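You operate a simulated robot arm through the tools that you are given. There is no shell and no other tool.

The job below is to be done with a simulated robot arm. You get a single attempt, and the scene is never put back.

TASK
Brush the mud off the small red jacket with the clothes brush.
Fine: brush back upright in the glove drawer, drawer shut, jackets on their pegs; drop nothing. Set down upright: brown clothes brush. What is to be rubbed or washed off counts as gone when no trace of it is left.

The check looks at the end state, three seconds after you hand in, the way a careful person would. Anything else that was tipped, shoved, dropped, spilled or broken makes it a failure.

THE ROBOT
A 7-joint arm with a two-finger parallel gripper, fixed in place. Base frame: the origin is at the foot of the arm, x ahead of it, y to its left, z up. Readings come in m, rad, newtons and seconds.
Its first joint turns from -2.897 to 2.897 rad. Payload 4.4 kg.
The tool frame sits at the grasp point between the pads (the TCP): z along the fingers, y along the line on which they close. The tips reach 0.023 m beyond it. Largest opening 0.094 m; finger width 0.038, thickness 0.01; the body of the gripper, 0.054 by 0.096 m, starts 0.039 m behind the TCP.
Orientation is told as [roll, pitch, yaw] about the base's x, y, z axes, in that order, counted from this pose: with the fingers straight down and closing along the base's y, the tool's x points along the base's -x, its y along +y and its z along -z.

THE INTERFACE
- The arm moves only by the tool nudge_tool. Its argument "steps" is a list of rows, each an object (a shift or turn left out is 0, a gripper value left out holds the last) with "xyz": the shift along the tool's x, y, z in m, a list of three; "rotation": the turn, a rotation vector about the tool's x, y, z in rad, a list of three; "jaw": the closure in counts, from 0 (fully open) to 255 (shut). In form: [{"xyz": [dx, dy, dz], "rotation": [wx, wy, wz], "jaw": jaw}, ...]. A call has 1 to 20 rows; each row shifts and turns the commanded pose from where the row before left it, along the tool's axes as they then stand. Rows are played at 5 a second. More than 0.05 m and 0.15 rad between two rows, or a gripper value outside its range, and nothing of the call is played. A pose out of reach is approached as far as the arm can. The call stops where the force on the tool passes 50 N (or 10 N more than at its start, if that is more) or the arm is blocked; 0.2 s more then pass. Each finger travels about 0.072 m/s and halts on what it meets, pressing with about 23 N; the grip force reading is that of the motor and also rises with nothing between the fingers. The clock runs only during rows and for 0.2 s after the last one: add rows that do not move to give the fingers time. The reply holds the time, the measured pose of the TCP, the force on the tool along the base axes, the opening and the grip force, in the units named above and with some noise, with the torque about the TCP (base axes, N m) and any sound that the robot's microphone picked up.
- Cameras (640 x 400 px; columns grow to the right, rows downward): "scene" is fixed at [0.224, -0.6468, 1.4359]; the picture's right is [0.79, -0.62, 0.00], its down [-0.24, -0.31, -0.92] and it looks along [0.57, 0.72, -0.39] (base axes); focal length 369 px, centre (320, 200). "wrist" rides on the gripper at [0.086, 0.016, -0.075] in the tool frame; the picture's right is [-0.18, 0.98, 0.00], its down [-0.58, -0.11, -0.81] and it looks along [-0.79, -0.15, 0.59] (tool axes); focal length 243 px, centre (320, 200). There is no depth. A picture from a camera that has moved, and an enlarged one, comes with that camera's place and axes in the base frame and with its lens. The place of the scene camera against the robot may be out by one fixed shift of up to 0.012 m in any direction.
- grab_frame(camera): a new picture of that camera. The clock stands still meanwhile.
- enlarge(camera, box): a new picture of the part [left, top, right, bottom] of that camera's present view, enlarged. The clock stands still meanwhile.
- hand_in(): hands the job in; it is judged then, once.

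Places have to be worked out from the pictures, the camera data and where the tool is seen. Open the gripper and draw the arm clear of the work before you hand the job in, unless the task says otherwise.

The tools are called after ">>>" by a JSON object that holds its "method" and its "body". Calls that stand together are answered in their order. nudge_tool: Moves the arm, as the interface text tells. Its arguments: {"type":"object","properties":{"steps":{"type":"array"}},"required":["steps"]} The other tools are called the same way: grab_frame (camera) takes a picture; enlarge (camera, box) takes an enlarged picture of a part of a camera's view; hand_in () hands the job in.

At the start:

```text
clock: 0.0
eef_pos: [0.8242, -0.2327, 1.2156]
tool_rot: [0.001, 0.0, -0.001]
wrist_force: [-0.1, 0.0, -0.3]
moment: [0.01, 0.01, 0.03]
gripper_width: 0.0942
grasp_force: 0.0
```

scene: 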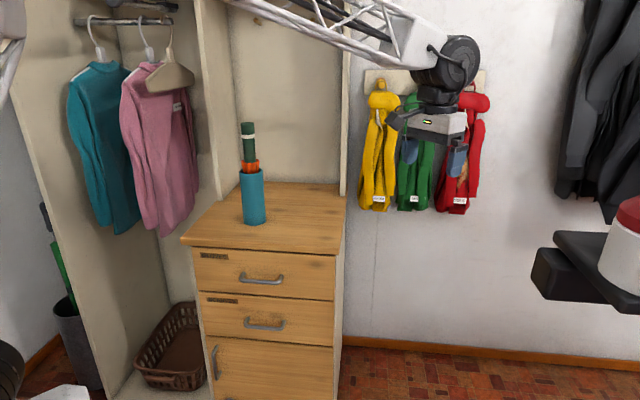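
wrist: 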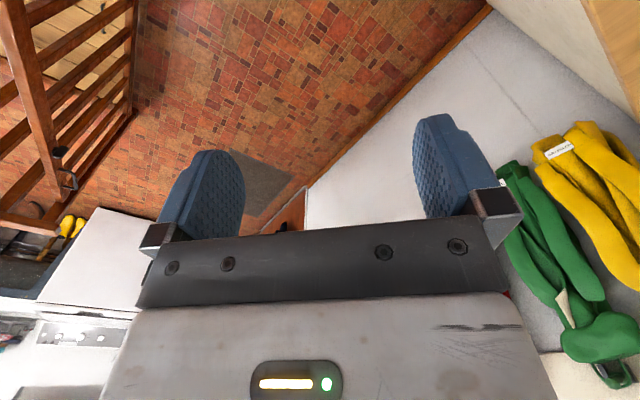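

I start by looking closely at the jackets and the drawer unit to work out the places of things.

>>> {"method": "enlarge", "body": {"camera": "scene", "box": [340, 50, 520, 230]}}

>>> {"method": "enlarge", "body": {"camera": "scene", "box": [170, 170, 350, 400]}}

>>> {"method": "enlarge", "body": {"camera": "scene", "box": [190, 240, 350, 340]}}

```text
2.22 times, centred on (430, 140) of scene
camera zoom: at [0.224, -0.6468, 1.4359], right [0.79, -0.62, 0.0], down [-0.24, -0.31, -0.92], along [0.57, 0.72, -0.39], focal length 819 px, centre (76, 333)
```

zoom: 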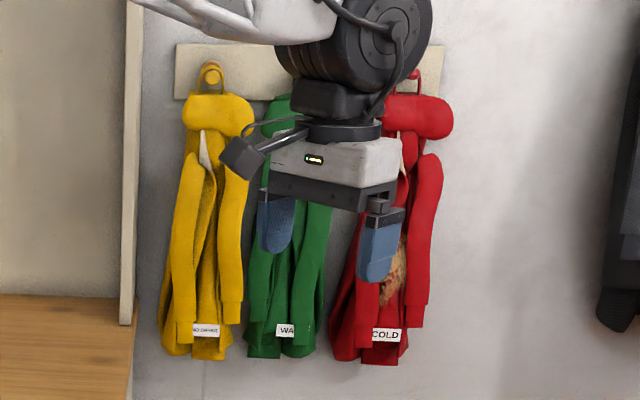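

```text
1.74 times, centred on (260, 285) of scene
camera zoom: at [0.224, -0.6468, 1.4359], right [0.79, -0.62, 0.0], down [-0.24, -0.31, -0.92], along [0.57, 0.72, -0.39], focal length 641 px, centre (424, 52)
```

zoom: 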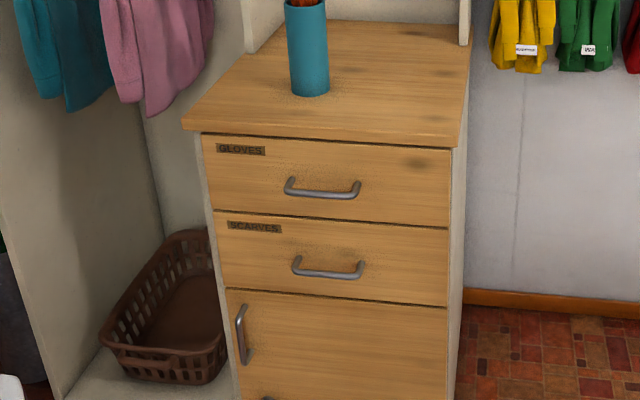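

```text
4.00 times, centred on (270, 290) of scene
camera zoom: at [0.224, -0.6468, 1.4359], right [0.79, -0.62, 0.0], down [-0.24, -0.31, -0.92], along [0.57, 0.72, -0.39], focal length 1475 px, centre (520, -160)
```

zoom: 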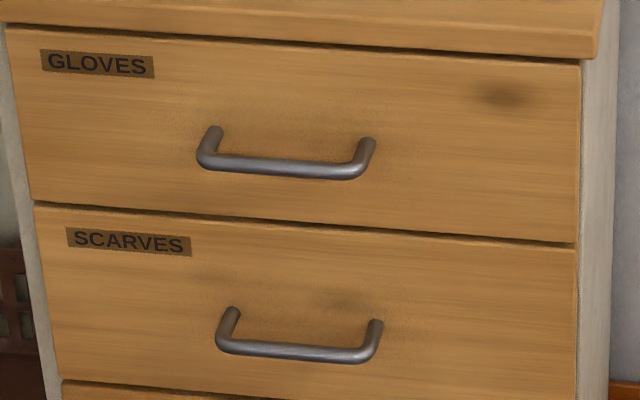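

The glove drawer is the top one in the unit; the red jacket with the mud hangs rightmost on the board, behind the gripper in this view. The wall and the drawer front seem to run about 45° to the base axes, so I turn the tool by +45° in yaw to look at the wall squarely with the wrist camera.

>>> {"method": "nudge_tool", "body": {"steps": [{"rotation": [0, 0, -0.131]}, {"rotation": [0, 0, -0.131]}, {"rotation": [0, 0, -0.131]}, {"rotation": [0, 0, -0.131]}, {"rotation": [0, 0, -0.131]}, {"rotation": [0, 0, -0.131]}]}}

```text
clock: 1.4
eef_pos: [0.8241, -0.2319, 1.2164]
tool_rot: [0.001, -0.001, 0.79]
wrist_force: [0.3, 0.5, -0.3]
moment: [0.0, -0.02, -0.03]
gripper_width: 0.0939
grasp_force: 0.0
```

The turn worked freely. Now I take pictures from both cameras.

>>> {"method": "grab_frame", "body": {"camera": "wrist"}}

>>> {"method": "grab_frame", "body": {"camera": "scene"}}

```text
taken
camera wrist: at [0.7528, -0.2837, 1.2895], right [-0.57, 0.82, 0.0], down [0.49, 0.34, 0.81], along [0.66, 0.46, -0.59], focal length 243 px, centre (320, 200)
```

wrist: 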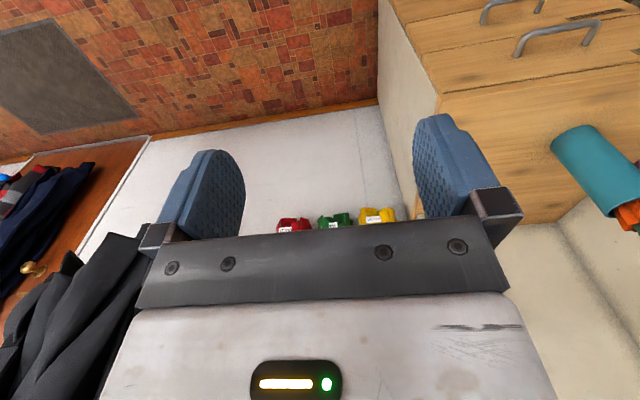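

```text
taken
```

scene: 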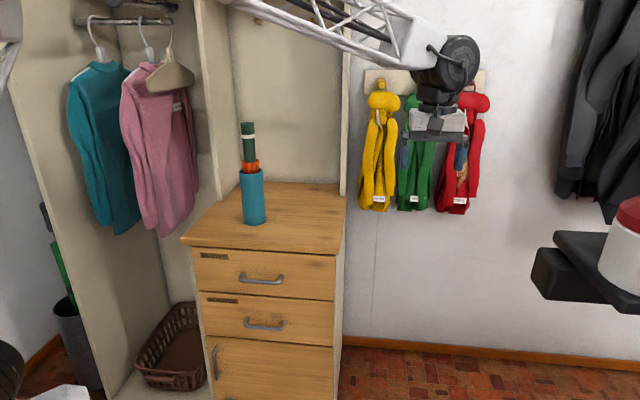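

Triangulating labels puts the jackets around n≈0.9 m toward the wall (n = [0.71, 0.71]) at height ~0.94, and the drawer handle around (0.65, 0.18, 0.78). I pitch the tool forward so the wrist camera looks level at the jackets.

>>> {"method": "nudge_tool", "body": {"steps": [{"rotation": [0, -0.13, 0]}, {"rotation": [0, -0.13, 0]}, {"rotation": [0, -0.13, 0]}, {"rotation": [0, -0.13, 0]}]}}

>>> {"method": "grab_frame", "body": {"camera": "wrist"}}

```text
clock: 2.4
eef_pos: [0.8236, -0.2326, 1.2177]
tool_rot: [0.0, -0.523, 0.785]
wrist_force: [0.0, -0.7, 0.0]
moment: [0.02, -0.02, -0.02]
gripper_width: 0.0937
grasp_force: 0.2
```

```text
taken
camera wrist: at [0.7349, -0.3019, 1.2361], right [-0.58, 0.81, 0.09], down [0.15, 0.0, 0.99], along [0.8, 0.59, -0.12], focal length 243 px, centre (320, 200)
```

wrist: 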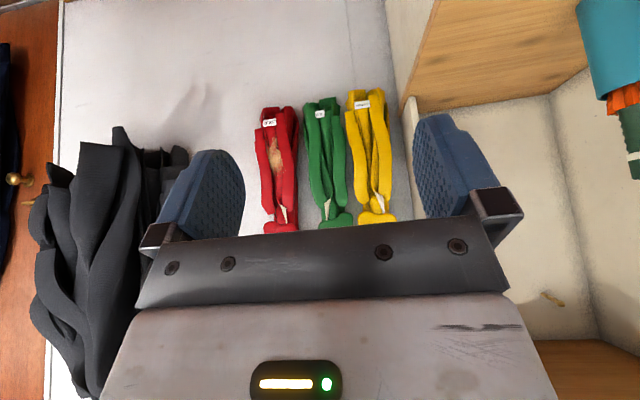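

The jackets are now clearly visible; I enlarge the red one to see the mud.

>>> {"method": "enlarge", "body": {"camera": "wrist", "box": [240, 90, 410, 235]}}

```text
2.76 times, centred on (325, 162) of wrist
camera zoom: at [0.7349, -0.3019, 1.2361], right [-0.58, 0.81, 0.09], down [0.15, 0.0, 0.99], along [0.8, 0.59, -0.12], focal length 669 px, centre (306, 303)
```

zoom: 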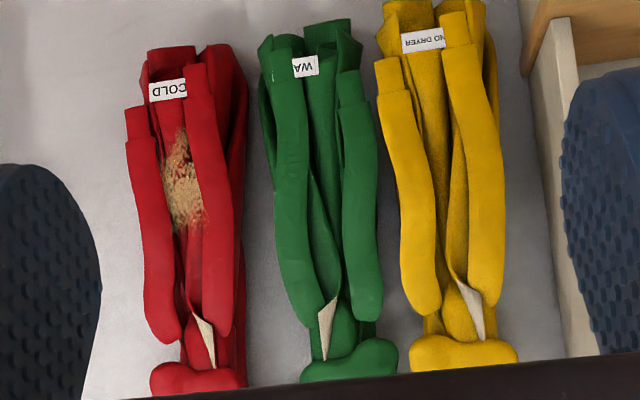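

Mud lies on the red jacket's front between its sleeves. To get accurate depth I shift the camera 0.25 m left along the wall and look again for wrist-to-wrist triangulation.

>>> {"method": "nudge_tool", "body": {"steps": [{"xyz": [0, 0.05, 0]}, {"xyz": [0, 0.05, 0]}, {"xyz": [0, 0.05, 0]}, {"xyz": [0, 0.05, 0]}, {"xyz": [0, 0.05, 0]}, {}]}}

>>> {"method": "grab_frame", "body": {"camera": "wrist"}}

>>> {"method": "grab_frame", "body": {"camera": "scene"}}

```text
clock: 3.8
eef_pos: [0.6449, -0.0572, 1.2175]
tool_rot: [0.001, -0.521, 0.789]
wrist_force: [-0.7, 0.0, -0.3]
moment: [-0.01, -0.03, 0.02]
gripper_width: 0.0941
grasp_force: 0.0
```

```text
taken
camera wrist: at [0.5553, -0.1254, 1.2373], right [-0.58, 0.81, 0.09], down [0.15, 0.0, 0.99], along [0.8, 0.59, -0.12], focal length 243 px, centre (320, 200)
```

wrist: 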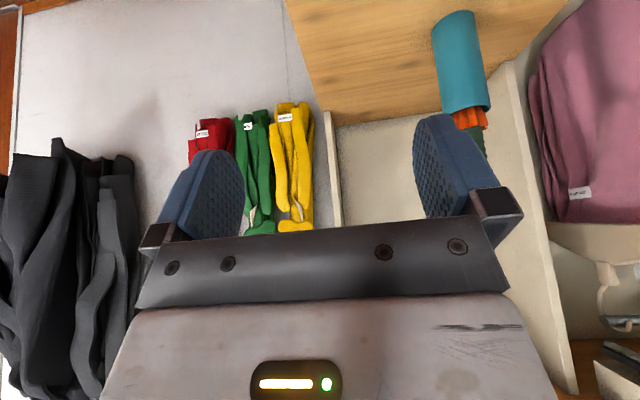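

```text
taken
```

scene: 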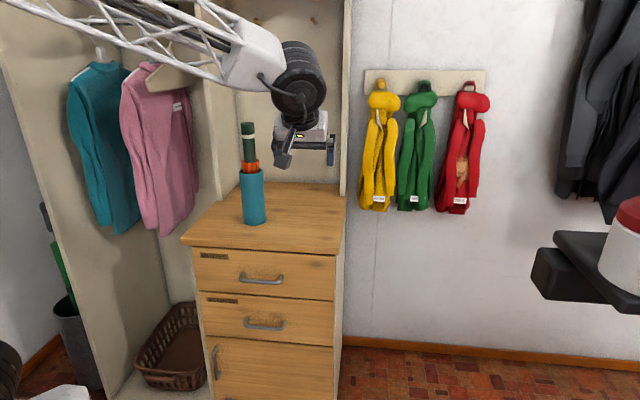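

Triangulation now suggests the jackets are farther (n≈1.05). I enlarge this view for precise label pixels and also look at the mud in the scene camera, now unobstructed.

>>> {"method": "enlarge", "body": {"camera": "wrist", "box": [180, 90, 340, 190]}}

>>> {"method": "enlarge", "body": {"camera": "scene", "box": [420, 70, 500, 220]}}

>>> {"method": "enlarge", "body": {"camera": "scene", "box": [350, 60, 510, 220]}}

```text
4.00 times, centred on (260, 140) of wrist
camera zoom: at [0.5553, -0.1254, 1.2373], right [-0.58, 0.81, 0.09], down [0.15, 0.0, 0.99], along [0.8, 0.59, -0.12], focal length 970 px, centre (560, 440)
```

zoom: 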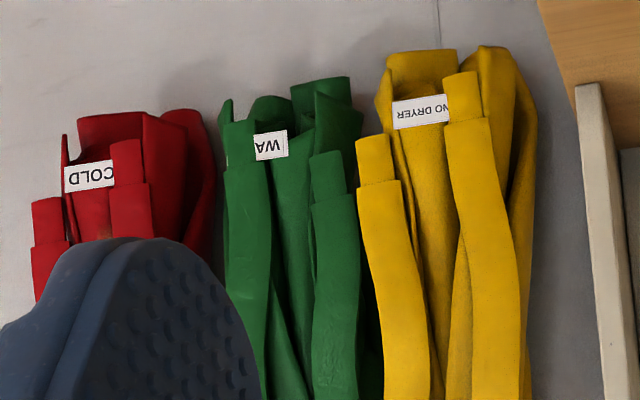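

```text
2.67 times, centred on (460, 145) of scene
camera zoom: at [0.224, -0.6468, 1.4359], right [0.79, -0.62, 0.0], down [-0.24, -0.31, -0.92], along [0.57, 0.72, -0.39], focal length 983 px, centre (-53, 347)
```

zoom: 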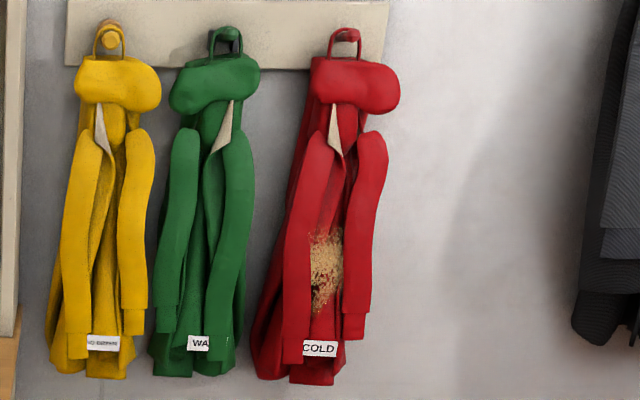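

```text
2.50 times, centred on (430, 140) of scene
camera zoom: at [0.224, -0.6468, 1.4359], right [0.79, -0.62, 0.0], down [-0.24, -0.31, -0.92], along [0.57, 0.72, -0.39], focal length 922 px, centre (45, 350)
```

zoom: 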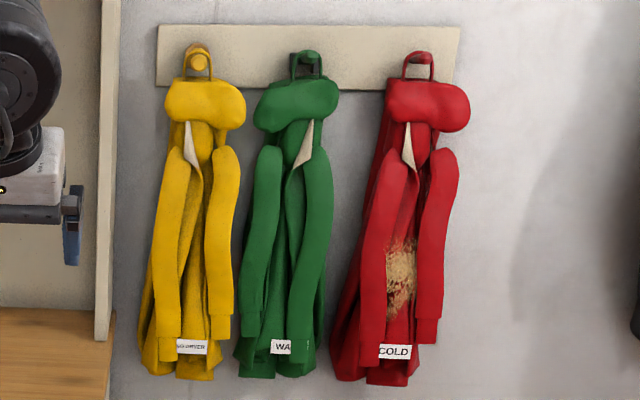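

Red label triangulates to about (1.46, 0.03, 0.86), so the mud patch is near (1.46, 0.02, 0.98) – far out along x. First I deal with the drawer: straighten the tool and move in front of the glove drawer's handle to look at it.

>>> {"method": "nudge_tool", "body": {"steps": [{"rotation": [0, 0.13, 0]}, {"rotation": [0, 0.13, 0]}, {"rotation": [0, 0.13, 0]}, {"rotation": [0, 0.13, 0]}, {"xyz": [0.02, 0.04, 0.02]}, {"xyz": [0.02, 0.03, 0.03]}, {"xyz": [0.02, 0.03, 0.03]}, {"xyz": [0.01, 0.03, 0.04]}, {"xyz": [0, 0.03, 0.04]}, {"xyz": [0, 0, 0.04]}, {}]}}

>>> {"method": "grab_frame", "body": {"camera": "wrist"}}

>>> {"method": "grab_frame", "body": {"camera": "scene"}}

```text
refused: row 8 steps farther than a row can; nothing moved
```

```text
taken
camera wrist: at [0.5553, -0.1254, 1.2373], right [-0.58, 0.81, 0.09], down [0.15, 0.0, 0.99], along [0.8, 0.59, -0.12], focal length 243 px, centre (320, 200)
```

wrist: 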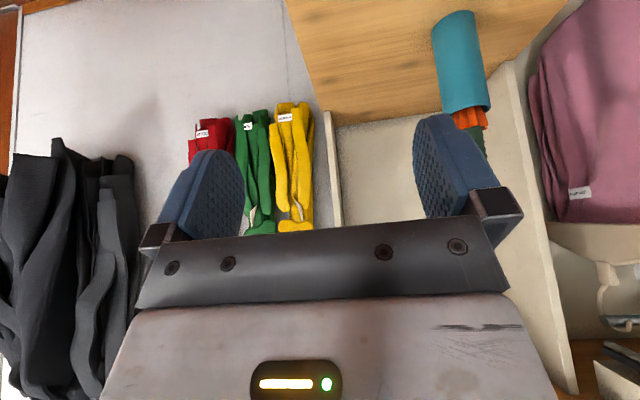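

```text
taken
```

scene: 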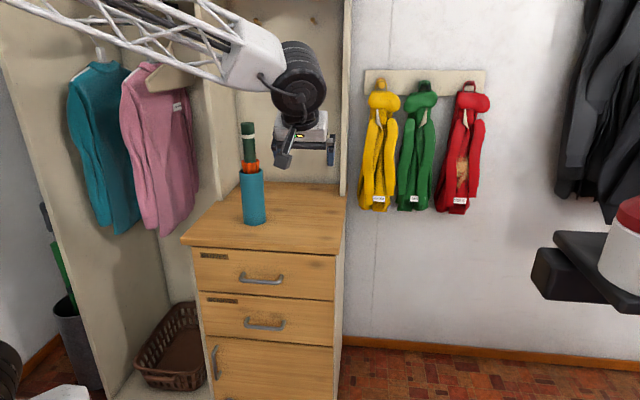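

One row was just over 0.05 m, so nothing was played. I resend with shorter steps and then look.

>>> {"method": "nudge_tool", "body": {"steps": [{"rotation": [0, 0.13, 0]}, {"rotation": [0, 0.13, 0]}, {"rotation": [0, 0.13, 0]}, {"rotation": [0, 0.13, 0]}, {"xyz": [0.02, 0.03, 0.02]}, {"xyz": [0.02, 0.03, 0.03]}, {"xyz": [0.02, 0.03, 0.03]}, {"xyz": [0.01, 0.03, 0.035]}, {"xyz": [0, 0.03, 0.035]}, {"xyz": [0, 0.01, 0.04]}, {"xyz": [0, 0, 0.02]}, {}]}}

>>> {"method": "grab_frame", "body": {"camera": "wrist"}}

>>> {"method": "grab_frame", "body": {"camera": "scene"}}

```text
clock: 6.4
eef_pos: [0.4868, 0.0087, 1.005]
tool_rot: [0.0, 0.0, 0.785]
wrist_force: [0.5, 0.4, 0.1]
moment: [-0.01, 0.03, 0.01]
gripper_width: 0.0939
grasp_force: 0.0
```

```text
taken
camera wrist: at [0.4141, -0.0436, 1.0776], right [-0.57, 0.82, 0.0], down [0.49, 0.33, 0.81], along [0.66, 0.46, -0.59], focal length 243 px, centre (320, 200)
```

wrist: 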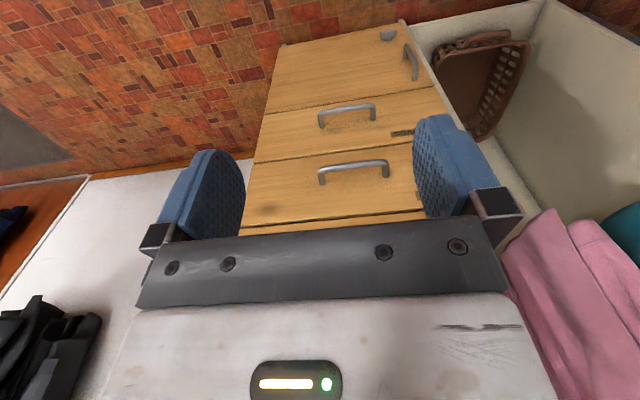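

```text
taken
```

scene: 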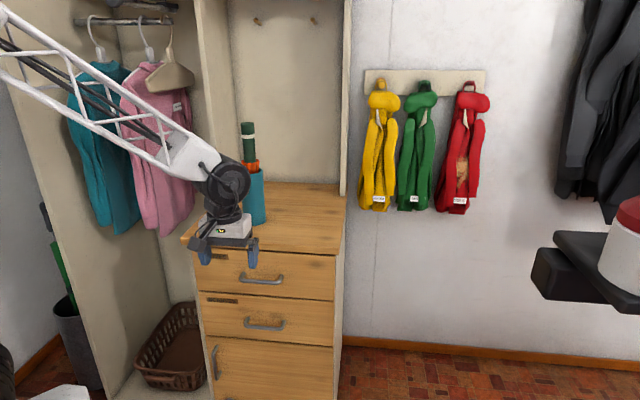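

The drawer unit is in full view now. I enlarge the top handle for measurements.

>>> {"method": "enlarge", "body": {"camera": "wrist", "box": [250, 90, 440, 230]}}

>>> {"method": "enlarge", "body": {"camera": "scene", "box": [190, 220, 350, 320]}}

```text
2.86 times, centred on (345, 160) of wrist
camera zoom: at [0.4141, -0.0436, 1.0776], right [-0.57, 0.82, 0.0], down [0.49, 0.33, 0.81], along [0.66, 0.46, -0.59], focal length 693 px, centre (249, 314)
```

zoom: 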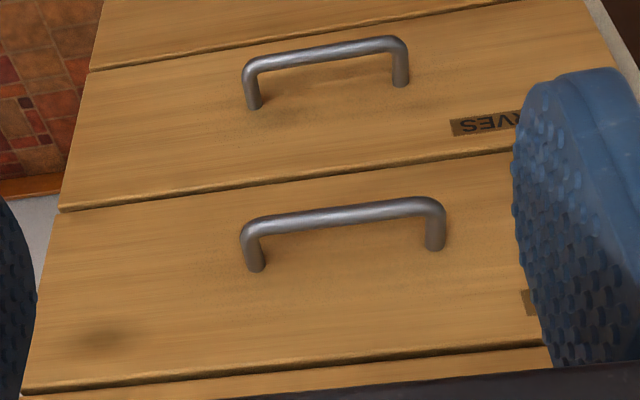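

```text
4.00 times, centred on (270, 270) of scene
camera zoom: at [0.224, -0.6468, 1.4359], right [0.79, -0.62, 0.0], down [-0.24, -0.31, -0.92], along [0.57, 0.72, -0.39], focal length 1475 px, centre (520, -80)
```

zoom: 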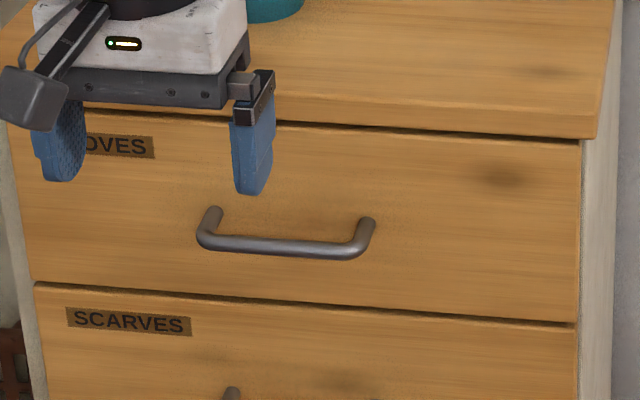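

Wrist-pair triangulation puts the top handle bar at about (0.643, 0.192, 0.762), ~35 mm in front of the drawer face. I turn the tool to yaw −45° (closing direction in the vertical plane facing the drawer) and start tilting the fingers forward.

>>> {"method": "nudge_tool", "body": {"steps": [{"rotation": [0, 0, 0.131]}, {"rotation": [0, 0, 0.131]}, {"rotation": [0, 0, 0.131]}, {"rotation": [0, 0, 0.131]}, {"rotation": [0, 0, 0.131]}, {"rotation": [0, 0, 0.131]}, {"rotation": [0, 0, 0.131]}, {"rotation": [0, 0, 0.131]}, {"rotation": [0, 0, 0.131]}, {"rotation": [0, 0, 0.131]}, {"rotation": [0, 0, 0.131]}, {"rotation": [0, 0, 0.131]}, {}]}}

>>> {"method": "nudge_tool", "body": {"steps": [{"rotation": [-0.14, 0, 0], "jaw": 60}, {"rotation": [-0.14, 0, 0]}, {"rotation": [-0.14, 0, 0]}, {"rotation": [-0.14, 0, 0]}, {"rotation": [-0.14, 0, 0]}, {"rotation": [-0.14, 0, 0]}, {"rotation": [-0.14, 0, 0]}, {"rotation": [-0.14, 0, 0]}, {}]}}

>>> {"method": "grab_frame", "body": {"camera": "wrist"}}

>>> {"method": "grab_frame", "body": {"camera": "scene"}}

```text
clock: 9.2
eef_pos: [0.4841, 0.0069, 1.0059]
tool_rot: [-0.001, 0.0, -0.789]
wrist_force: [-0.1, 0.4, -1.1]
moment: [0.06, 0.01, -0.03]
gripper_width: 0.0941
grasp_force: 0.1
```

```text
clock: 11.2
eef_pos: [0.4847, 0.0057, 1.0061]
tool_rot: [1.121, 0.0, -0.786]
wrist_force: [0.2, -0.7, -0.2]
moment: [-0.01, 0.02, -0.01]
gripper_width: 0.0718
grasp_force: 0.1
```

```text
taken
camera wrist: at [0.3822, 0.0244, 1.0516], right [0.43, 0.17, 0.89], down [-0.14, -0.96, 0.25], along [0.89, -0.23, -0.39], focal length 243 px, centre (320, 200)
```

wrist: 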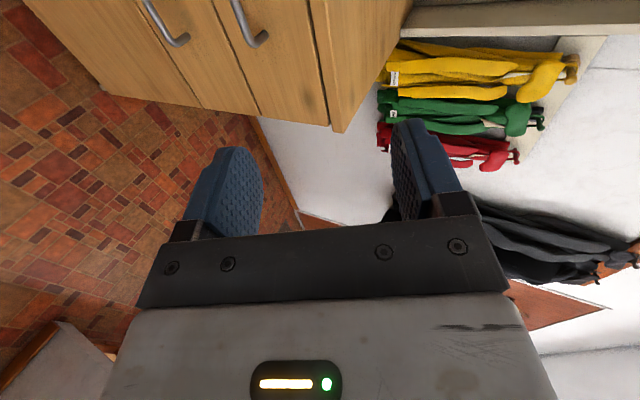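

```text
taken
```

scene: 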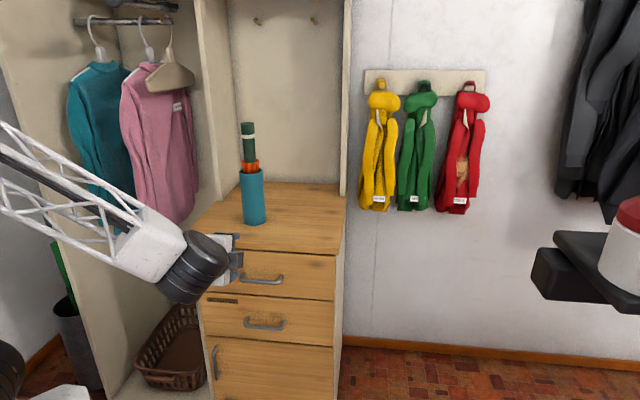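

The tilted pose is reachable. I enlarge the handle in the wrist view to refine its place.

>>> {"method": "enlarge", "body": {"camera": "wrist", "box": [120, 0, 360, 150]}}

```text
2.67 times, centred on (240, 75) of wrist
camera zoom: at [0.3822, 0.0244, 1.0516], right [0.43, 0.17, 0.89], down [-0.14, -0.96, 0.25], along [0.89, -0.23, -0.39], focal length 647 px, centre (533, 533)
```

zoom: 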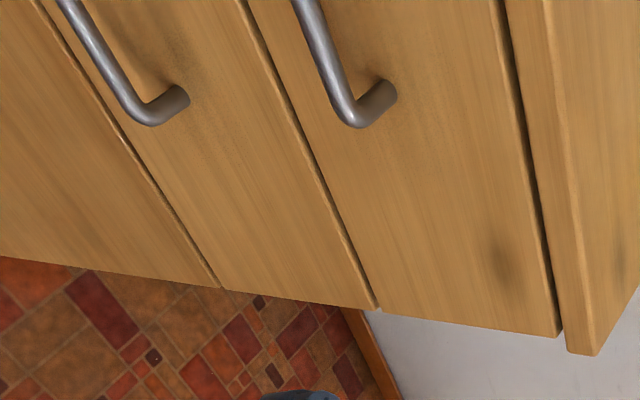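

Bar centre refines to n≈0.588, t≈0.319, z≈0.766. I move the half-closed gripper to a pre-grip point 0.1 m in front of the bar along the finger axis.

>>> {"method": "nudge_tool", "body": {"steps": [{"xyz": [0.0033, -0.0184, 0.0369], "jaw": 125}, {"xyz": [0.0033, -0.0184, 0.0369]}, {"xyz": [0.0033, -0.0184, 0.0369]}, {"xyz": [0.0033, -0.0184, 0.0369]}, {"xyz": [0.0033, -0.0184, 0.0369]}, {"xyz": [0.0033, -0.0184, 0.0369]}, {}]}}

>>> {"method": "grab_frame", "body": {"camera": "wrist"}}

>>> {"method": "enlarge", "body": {"camera": "scene", "box": [170, 190, 350, 320]}}

```text
clock: 12.8
eef_pos: [0.5781, 0.1283, 0.8134]
tool_rot: [1.12, -0.001, -0.787]
wrist_force: [1.6, -0.1, 0.5]
moment: [0.0, 0.0, 0.0]
gripper_width: 0.0478
grasp_force: 0.0
```

```text
taken
camera wrist: at [0.4757, 0.1467, 0.859], right [0.43, 0.17, 0.88], down [-0.14, -0.96, 0.25], along [0.89, -0.23, -0.39], focal length 243 px, centre (320, 200)
```

wrist: 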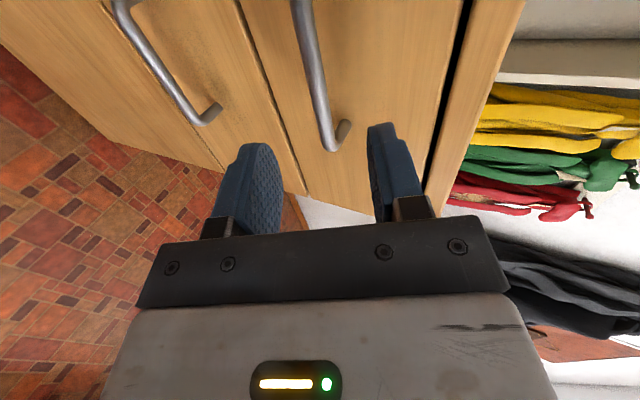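

```text
3.08 times, centred on (260, 255) of scene
camera zoom: at [0.224, -0.6468, 1.4359], right [0.79, -0.62, 0.0], down [-0.24, -0.31, -0.92], along [0.57, 0.72, -0.39], focal length 1135 px, centre (505, 31)
```

zoom: 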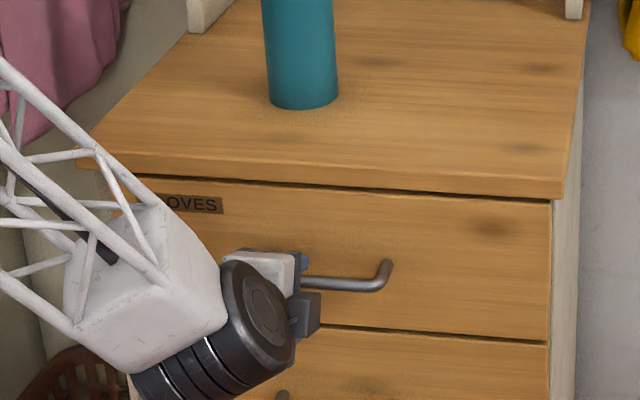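

The bar lies centred between the fingers, about 0.097 m ahead along the finger axis. I advance 0.088 m and then look before closing.

>>> {"method": "nudge_tool", "body": {"steps": [{"xyz": [0, -0.0008, 0.022], "jaw": 138}, {"xyz": [0, -0.0008, 0.022]}, {"xyz": [0, -0.0007, 0.022]}, {"xyz": [0, 0, 0.022]}, {}]}}

>>> {"method": "grab_frame", "body": {"camera": "wrist"}}

>>> {"method": "enlarge", "body": {"camera": "scene", "box": [170, 190, 350, 320]}}

```text
clock: 14.0
eef_pos: [0.6334, 0.1828, 0.7716]
tool_rot: [1.121, 0.002, -0.787]
wrist_force: [0.2, 0.7, 0.0]
moment: [0.02, 0.02, -0.03]
gripper_width: 0.043
grasp_force: 0.0
```

```text
taken
camera wrist: at [0.5308, 0.2009, 0.8172], right [0.43, 0.17, 0.88], down [-0.14, -0.96, 0.25], along [0.89, -0.23, -0.39], focal length 243 px, centre (320, 200)
```

wrist: 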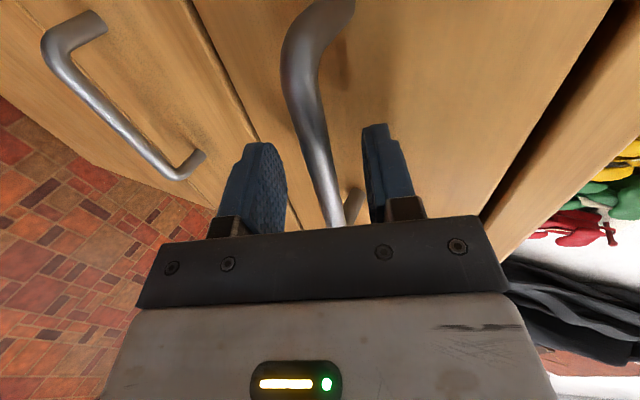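

```text
3.08 times, centred on (260, 255) of scene
camera zoom: at [0.224, -0.6468, 1.4359], right [0.79, -0.62, 0.0], down [-0.24, -0.31, -0.92], along [0.57, 0.72, -0.39], focal length 1135 px, centre (505, 31)
```

zoom: 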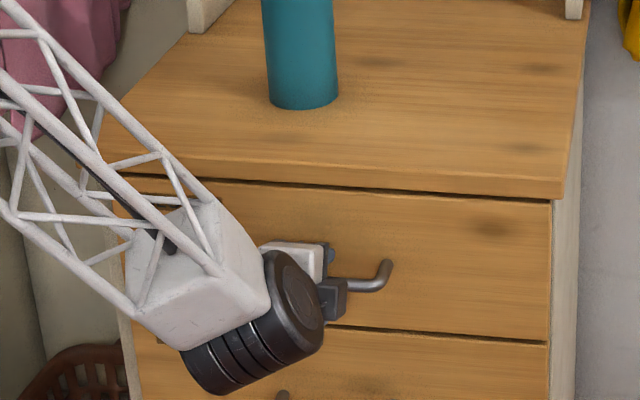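

The bar sits between the fingers with no contact force. I close the gripper on it.

>>> {"method": "nudge_tool", "body": {"steps": [{"jaw": 200}, {"jaw": 255}, {}, {}]}}

>>> {"method": "grab_frame", "body": {"camera": "wrist"}}

```text
clock: 15.0
eef_pos: [0.6348, 0.1823, 0.7731]
tool_rot: [1.121, -0.001, -0.785]
wrist_force: [-2.6, 3.8, 25.9]
moment: [-0.42, -0.71, 0.93]
gripper_width: 0.0127
grasp_force: 44.7
```

```text
taken
camera wrist: at [0.5311, 0.2008, 0.8183], right [0.43, 0.17, 0.89], down [-0.14, -0.96, 0.25], along [0.89, -0.23, -0.39], focal length 243 px, centre (320, 200)
```

wrist: 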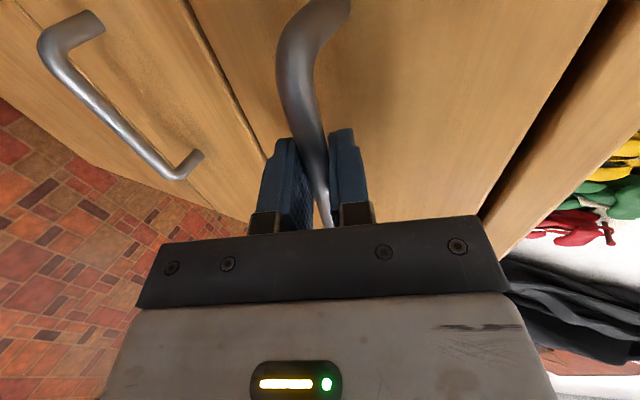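

The bar is held (opening 12.7 mm), with ~26 N upward load on the tool, so the tool sits a little low. I ease up 3 mm before pulling.

>>> {"method": "nudge_tool", "body": {"steps": [{"xyz": [0, 0.0018, -0.0009]}, {"xyz": [0, 0.0009, -0.0004]}, {}]}}

```text
clock: 15.8
eef_pos: [0.6332, 0.1827, 0.7729]
tool_rot: [1.117, 0.001, -0.787]
wrist_force: [25.4, -23.1, -10.6]
moment: [-1.22, -1.16, 0.45]
gripper_width: 0.013
grasp_force: 44.9
```

Load shifted sideways (+t ~34 N), so I ease 2 mm that way and begin pulling the drawer straight out (−n) in small steps.

>>> {"method": "nudge_tool", "body": {"steps": [{"xyz": [-0.002, 0, 0]}, {"xyz": [0, -0.0044, -0.009]}, {"xyz": [0, -0.0044, -0.009]}, {"xyz": [0, -0.0087, -0.018]}, {}]}}

>>> {"method": "grab_frame", "body": {"camera": "scene"}}

```text
clock: 17.0
eef_pos: [0.6033, 0.1528, 0.7729]
tool_rot: [1.119, 0.0, -0.785]
wrist_force: [-25.1, 25.6, 15.4]
moment: [-0.65, -0.81, 1.01]
gripper_width: 0.0128
grasp_force: 44.7
```

```text
taken
```

scene: 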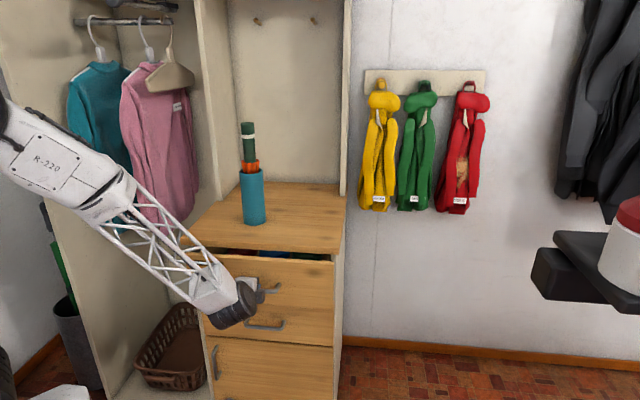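

The drawer slid out ~4 cm. I correct 1 mm sideways and keep pulling another 12 cm.

>>> {"method": "nudge_tool", "body": {"steps": [{"xyz": [0.001, -0.0087, -0.018]}, {"xyz": [0, -0.0109, -0.0225]}, {"xyz": [0, -0.0109, -0.0225]}, {"xyz": [0, -0.0109, -0.0225]}, {"xyz": [0, -0.0109, -0.0225]}, {}]}}

>>> {"method": "grab_frame", "body": {"camera": "scene"}}

```text
clock: 18.4
eef_pos: [0.5188, 0.0688, 0.7733]
tool_rot: [1.118, 0.003, -0.786]
wrist_force: [21.7, -24.0, -34.5]
moment: [-1.42, -1.18, 0.35]
gripper_width: 0.013
grasp_force: 45.3
```

```text
taken
```

scene: 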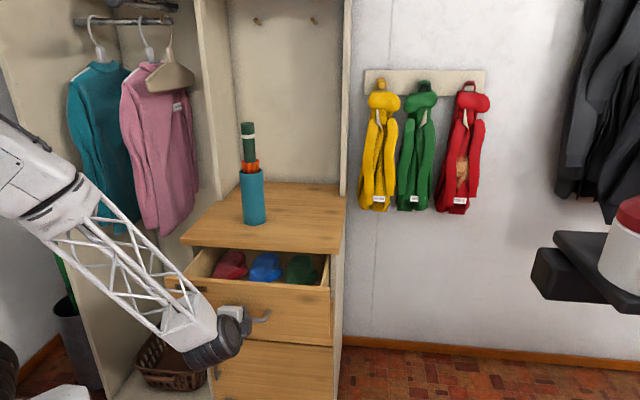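

The drawer is ~16 cm open and coloured gloves show. I look closer for the brush.

>>> {"method": "enlarge", "body": {"camera": "scene", "box": [170, 230, 350, 340]}}

>>> {"method": "grab_frame", "body": {"camera": "wrist"}}

```text
3.56 times, centred on (260, 285) of scene
camera zoom: at [0.224, -0.6468, 1.4359], right [0.79, -0.62, 0.0], down [-0.24, -0.31, -0.92], along [0.57, 0.72, -0.39], focal length 1311 px, centre (533, -102)
```

zoom: 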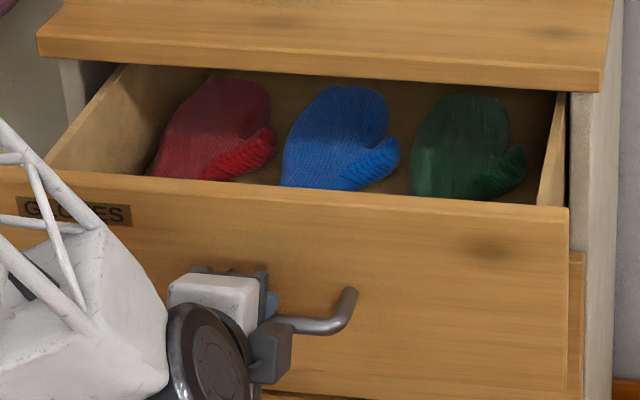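

```text
taken
camera wrist: at [0.4163, 0.0864, 0.819], right [0.44, 0.17, 0.88], down [-0.14, -0.96, 0.25], along [0.89, -0.23, -0.39], focal length 243 px, centre (320, 200)
```

wrist: 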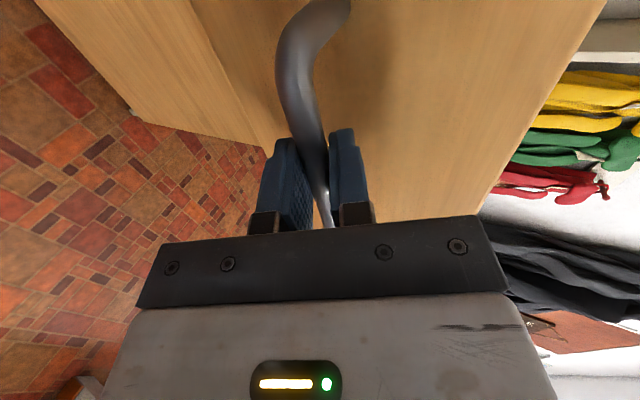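

No brush visible yet; it may be farther back. I relieve the side loads slightly and pull further.

>>> {"method": "nudge_tool", "body": {"steps": [{"xyz": [-0.0007, -0.0009, 0.0004]}, {"xyz": [0, -0.0087, -0.018]}, {"xyz": [0, -0.0087, -0.018]}, {"xyz": [0, -0.0087, -0.018]}, {"xyz": [0, -0.0087, -0.018]}, {}]}}

>>> {"method": "grab_frame", "body": {"camera": "scene"}}

>>> {"method": "enlarge", "body": {"camera": "scene", "box": [170, 230, 350, 340]}}

```text
clock: 19.8
eef_pos: [0.4658, 0.0119, 0.7731]
tool_rot: [1.122, -0.002, -0.787]
wrist_force: [-12.1, 10.3, 39.1]
moment: [-0.65, -1.06, 0.21]
gripper_width: 0.0129
grasp_force: 44.7
```

```text
taken
```

scene: 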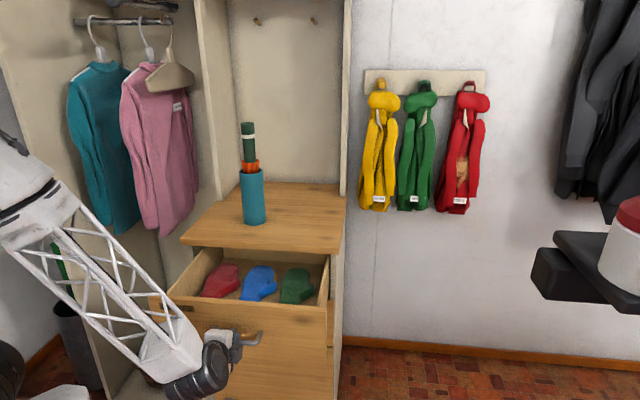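

```text
3.56 times, centred on (260, 285) of scene
camera zoom: at [0.224, -0.6468, 1.4359], right [0.79, -0.62, 0.0], down [-0.24, -0.31, -0.92], along [0.57, 0.72, -0.39], focal length 1311 px, centre (533, -102)
```

zoom: 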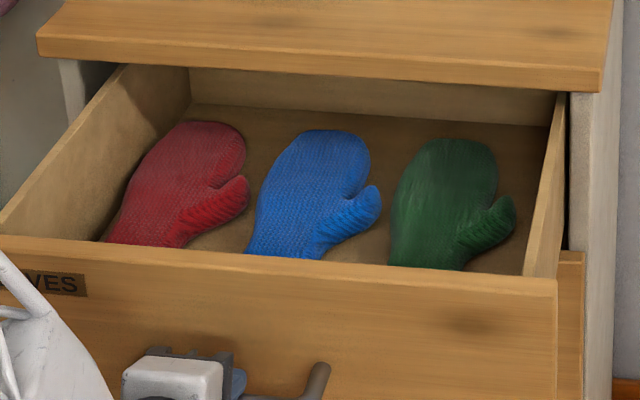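

The drawer's back wall is visible with three mittens, so the brush must lie near the front, hidden by the drawer front. I release the handle, back off along the fingers, and then go up to look down into the drawer.

>>> {"method": "nudge_tool", "body": {"steps": [{"jaw": 140}, {"jaw": 140}, {}, {"xyz": [0, 0, -0.02]}, {"xyz": [0, 0, -0.03]}, {"xyz": [0, 0, -0.03]}, {}]}}

>>> {"method": "grab_frame", "body": {"camera": "scene"}}

>>> {"method": "grab_frame", "body": {"camera": "wrist"}}

```text
clock: 21.4
eef_pos: [0.4121, -0.039, 0.8064]
tool_rot: [1.122, 0.0, -0.784]
wrist_force: [0.4, 1.0, 0.5]
moment: [0.01, 0.0, -0.01]
gripper_width: 0.0424
grasp_force: 0.2
```

```text
taken
```

scene: 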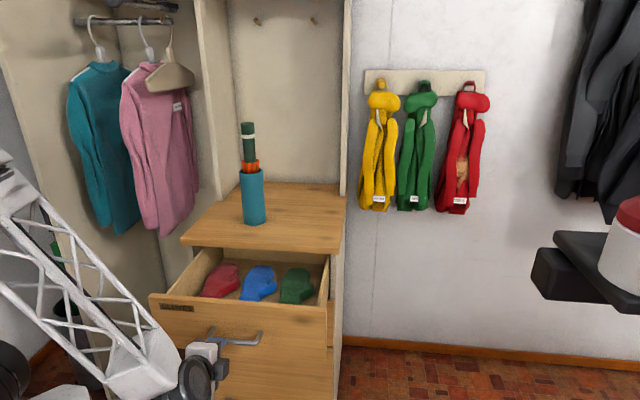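

```text
taken
camera wrist: at [0.309, -0.021, 0.8518], right [0.43, 0.17, 0.88], down [-0.14, -0.96, 0.25], along [0.89, -0.23, -0.39], focal length 243 px, centre (320, 200)
```

wrist: 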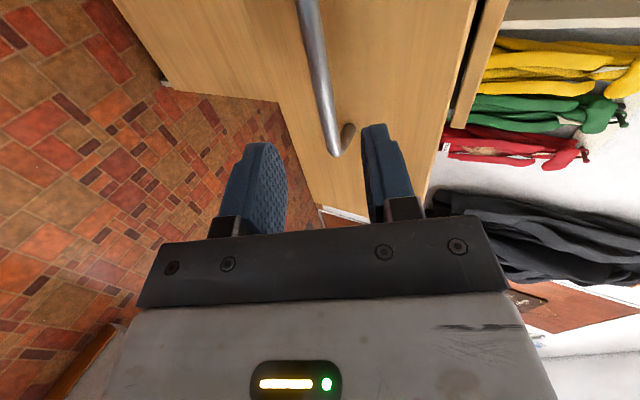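

Released cleanly. I raise the hand, straighten it to vertical, and move over the open drawer to look inside.

>>> {"method": "nudge_tool", "body": {"steps": [{"xyz": [0, 0.0386, -0.0187]}, {"xyz": [0, 0.0386, -0.0187]}, {"xyz": [0, 0.0386, -0.0187]}, {"xyz": [0, 0.0386, -0.0187]}, {"xyz": [0, 0.0386, -0.0187]}, {"xyz": [0, 0.0386, -0.0187]}, {"xyz": [0, 0.0386, -0.0187]}, {"rotation": [0.14, 0, 0]}, {"rotation": [0.14, 0, 0]}, {"rotation": [0.14, 0, 0]}, {"rotation": [0.14, 0, 0]}, {"rotation": [0.14, 0, 0]}, {"rotation": [0.14, 0, 0]}, {"rotation": [0.14, 0, 0]}, {"rotation": [0.14, 0, 0]}, {"xyz": [0.03, 0.03, 0]}, {"xyz": [0.03, 0.03, 0]}, {"xyz": [0.03, 0.03, 0]}, {"xyz": [0.03, 0.03, 0]}, {}]}}

>>> {"method": "grab_frame", "body": {"camera": "wrist"}}

>>> {"method": "grab_frame", "body": {"camera": "scene"}}

```text
clock: 25.6
eef_pos: [0.4119, 0.1316, 1.11]
tool_rot: [-0.001, 0.002, -0.786]
wrist_force: [-0.6, 0.2, 0.7]
moment: [0.0, 0.02, 0.03]
gripper_width: 0.0425
grasp_force: 0.1
```

```text
taken
camera wrist: at [0.3633, 0.2036, 1.1821], right [0.83, 0.56, 0.0], down [0.33, -0.49, 0.81], along [0.45, -0.67, -0.59], focal length 243 px, centre (320, 200)
```

wrist: 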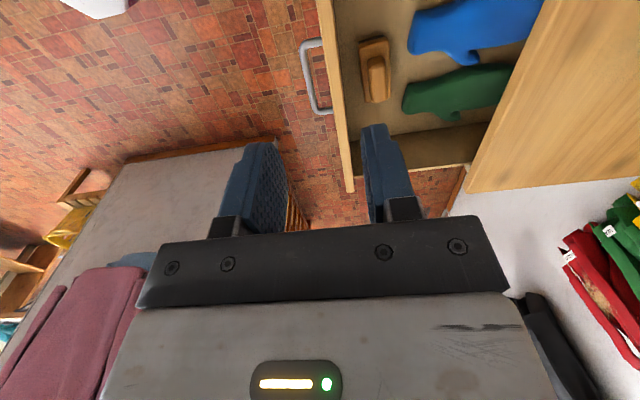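

```text
taken
```

scene: 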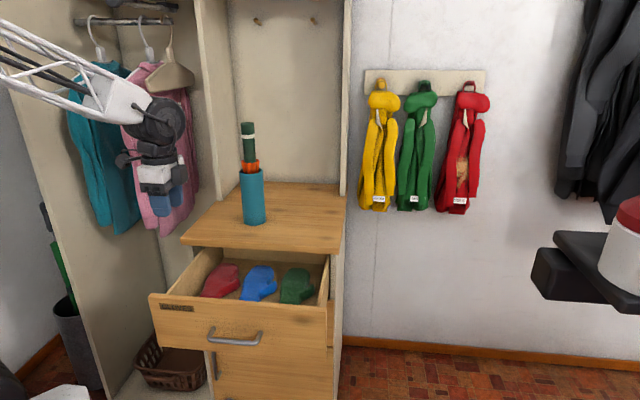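

The brown brush is visible in the front of the drawer. I enlarge it.

>>> {"method": "enlarge", "body": {"camera": "wrist", "box": [300, 0, 480, 160]}}

```text
2.50 times, centred on (390, 80) of wrist
camera zoom: at [0.3633, 0.2036, 1.1821], right [0.83, 0.56, 0.0], down [0.33, -0.49, 0.81], along [0.45, -0.67, -0.59], focal length 606 px, centre (145, 500)
```

zoom: 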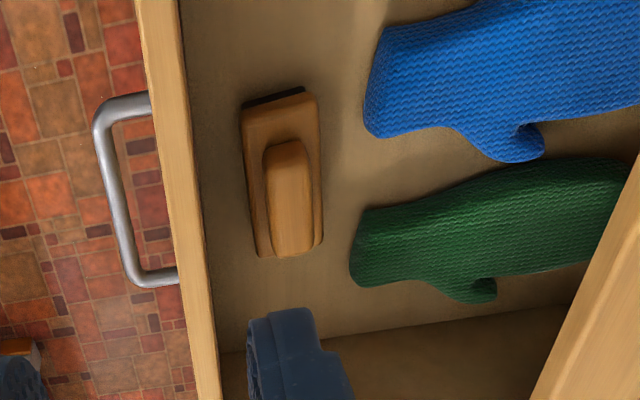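

The brush lies bristles-down with a ridge handle on top, long axis along the drawer's width, about 0.115×0.05 m, around n≈0.455, t≈0.334. Before grasping I test whether the arm can reach the red jacket with the fingers horizontal, since that decides the grip: turn to yaw +45° and move to open space in front of the jackets.

>>> {"method": "nudge_tool", "body": {"steps": [{"rotation": [0, 0, -0.131]}, {"rotation": [0, 0, -0.131]}, {"rotation": [0, 0, -0.131]}, {"rotation": [0, 0, -0.131]}, {"rotation": [0, 0, -0.131]}, {"rotation": [0, 0, -0.131]}, {"rotation": [0, 0, -0.131]}, {"rotation": [0, 0, -0.131]}, {"rotation": [0, 0, -0.131]}, {"rotation": [0, 0, -0.131]}, {"rotation": [0, 0, -0.131]}, {"rotation": [0, 0, -0.131]}, {}]}}

>>> {"method": "nudge_tool", "body": {"steps": [{"xyz": [-0.006, -0.045, -0.0075]}, {"xyz": [-0.006, -0.045, -0.0075]}, {"xyz": [-0.006, -0.045, -0.0075]}, {"xyz": [-0.006, -0.045, -0.0075]}, {"xyz": [-0.006, -0.045, -0.0075]}, {"xyz": [-0.006, -0.045, -0.0075]}, {"xyz": [-0.006, -0.045, -0.0075]}, {"xyz": [-0.006, -0.045, -0.0075]}, {"xyz": [-0.006, -0.045, -0.0075]}, {"xyz": [-0.006, -0.045, -0.0075]}, {"xyz": [-0.006, -0.045, -0.0075]}, {"xyz": [-0.006, -0.045, -0.0075]}, {}]}}

>>> {"method": "nudge_tool", "body": {"steps": [{"rotation": [0, -0.14, 0]}, {"rotation": [0, -0.14, 0]}, {"rotation": [0, -0.14, 0]}, {"rotation": [0, -0.14, 0]}, {"rotation": [0, -0.14, 0]}, {"rotation": [0, -0.14, 0]}, {"rotation": [0, -0.14, 0]}, {"rotation": [0, -0.14, 0]}, {"rotation": [0, -0.14, 0]}, {"rotation": [0, -0.14, 0]}, {}]}}

>>> {"method": "grab_frame", "body": {"camera": "scene"}}

>>> {"method": "grab_frame", "body": {"camera": "wrist"}}

```text
clock: 28.4
eef_pos: [0.4139, 0.1307, 1.1076]
tool_rot: [0.0, 0.0, 0.787]
wrist_force: [0.7, 0.3, -0.3]
moment: [0.01, 0.04, 0.01]
gripper_width: 0.0423
grasp_force: 0.0
```

```text
clock: 31.2
eef_pos: [0.8461, -0.1994, 1.196]
tool_rot: [0.0, -0.001, 0.788]
wrist_force: [-0.5, 0.4, -0.6]
moment: [-0.02, 0.0, -0.01]
gripper_width: 0.0421
grasp_force: 0.1
```

```text
clock: 33.6
eef_pos: [0.8471, -0.1986, 1.196]
tool_rot: [-0.004, -1.402, 0.789]
wrist_force: [0.4, 0.5, 0.1]
moment: [0.0, -0.03, 0.0]
gripper_width: 0.0422
grasp_force: 0.1
```

```text
taken
```

scene: 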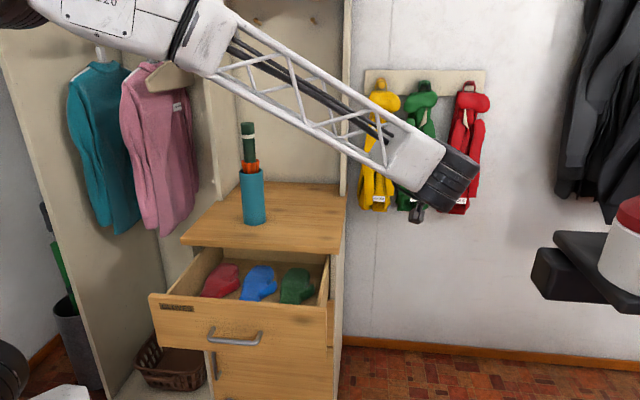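

```text
taken
camera wrist: at [0.7743, -0.2512, 1.1232], right [-0.67, 0.72, 0.18], down [-0.42, -0.57, 0.71], along [0.61, 0.4, 0.68], focal length 243 px, centre (320, 200)
```

wrist: 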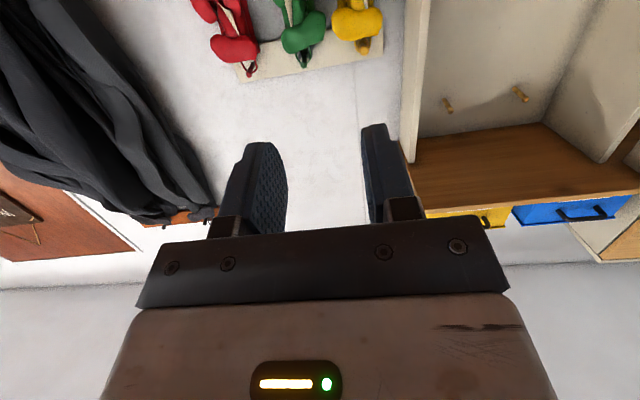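

Fingers nearly horizontal works here. Now I extend toward the front of the red jacket (staying well clear of it) to test reach.

>>> {"method": "nudge_tool", "body": {"steps": [{"xyz": [0.0105, -0.0242, 0.0348]}, {"xyz": [0.0105, -0.0242, 0.0348]}, {"xyz": [0.0105, -0.0242, 0.0348]}, {"xyz": [0.0105, -0.0242, 0.0348]}, {"xyz": [0.0105, -0.0242, 0.0348]}, {"xyz": [0.0105, -0.0242, 0.0348]}, {}]}}

>>> {"method": "grab_frame", "body": {"camera": "scene"}}

>>> {"method": "grab_frame", "body": {"camera": "wrist"}}

```text
clock: 35.2
eef_pos: [1.0886, -0.1627, 1.0999]
tool_rot: [0.0, -1.399, 0.788]
wrist_force: [-0.4, -0.2, 0.3]
moment: [0.01, -0.02, 0.0]
gripper_width: 0.0428
grasp_force: 0.1
```

```text
taken
```

scene: 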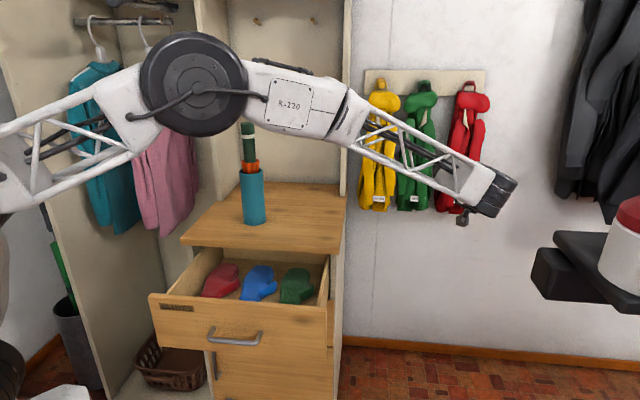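

```text
taken
camera wrist: at [1.0148, -0.2148, 1.0263], right [-0.67, 0.72, 0.18], down [-0.41, -0.57, 0.71], along [0.61, 0.4, 0.68], focal length 243 px, centre (320, 200)
```

wrist: 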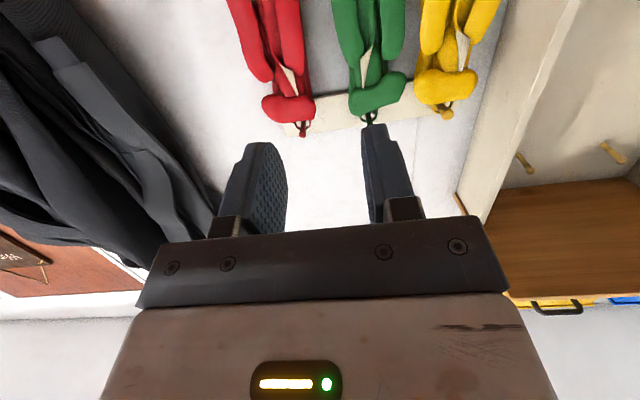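

Still tracking exactly and the elbow has bend left. I continue the test a bit further (TCP stays ~0.18 m short of the jacket).

>>> {"method": "nudge_tool", "body": {"steps": [{"xyz": [0.0105, -0.0242, 0.0348]}, {"xyz": [0.0105, -0.0242, 0.0348]}, {"xyz": [0.0105, -0.0242, 0.0348]}, {"xyz": [0.0105, -0.0242, 0.0348]}, {"xyz": [0.0105, -0.0242, 0.0348]}, {}]}}

>>> {"method": "grab_frame", "body": {"camera": "scene"}}

>>> {"method": "grab_frame", "body": {"camera": "wrist"}}

```text
clock: 36.6
eef_pos: [1.2872, -0.1338, 1.0184]
tool_rot: [0.003, -1.401, 0.784]
wrist_force: [0.3, 0.6, -1.1]
moment: [0.03, -0.03, -0.02]
gripper_width: 0.0423
grasp_force: 0.0
```

```text
taken
```

scene: 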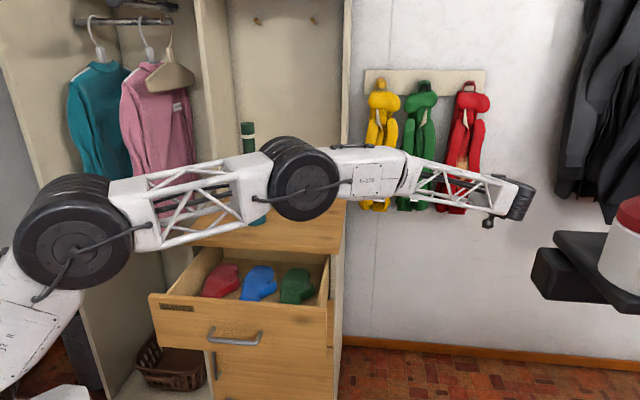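

```text
taken
camera wrist: at [1.2147, -0.1854, 0.9444], right [-0.67, 0.72, 0.18], down [-0.41, -0.57, 0.71], along [0.61, 0.4, 0.68], focal length 243 px, centre (320, 200)
```

wrist: 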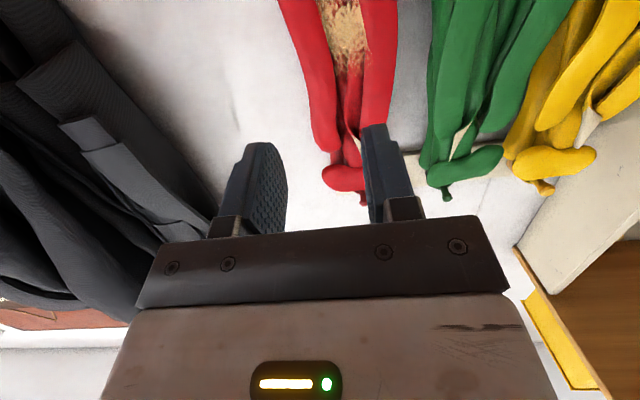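

The arm reached n≈0.816 in front of the jacket with a bit of bend left. I zoom on the mud from here.

>>> {"method": "enlarge", "body": {"camera": "wrist", "box": [260, 0, 440, 210]}}

>>> {"method": "enlarge", "body": {"camera": "scene", "box": [420, 70, 540, 240]}}

```text
1.90 times, centred on (350, 105) of wrist
camera zoom: at [1.2147, -0.1854, 0.9444], right [-0.67, 0.72, 0.18], down [-0.41, -0.57, 0.71], along [0.61, 0.4, 0.68], focal length 462 px, centre (263, 381)
```

zoom: 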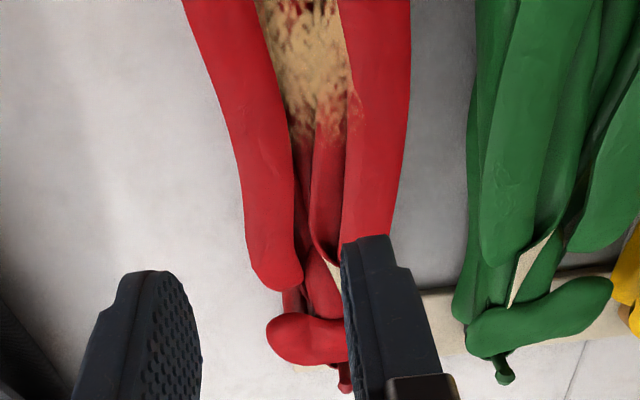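

```text
2.35 times, centred on (480, 155) of scene
camera zoom: at [0.224, -0.6468, 1.4359], right [0.79, -0.62, 0.0], down [-0.24, -0.31, -0.92], along [0.57, 0.72, -0.39], focal length 868 px, centre (-56, 306)
```

zoom: 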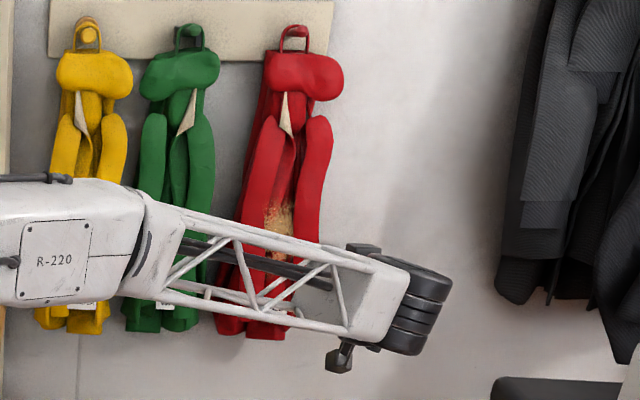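

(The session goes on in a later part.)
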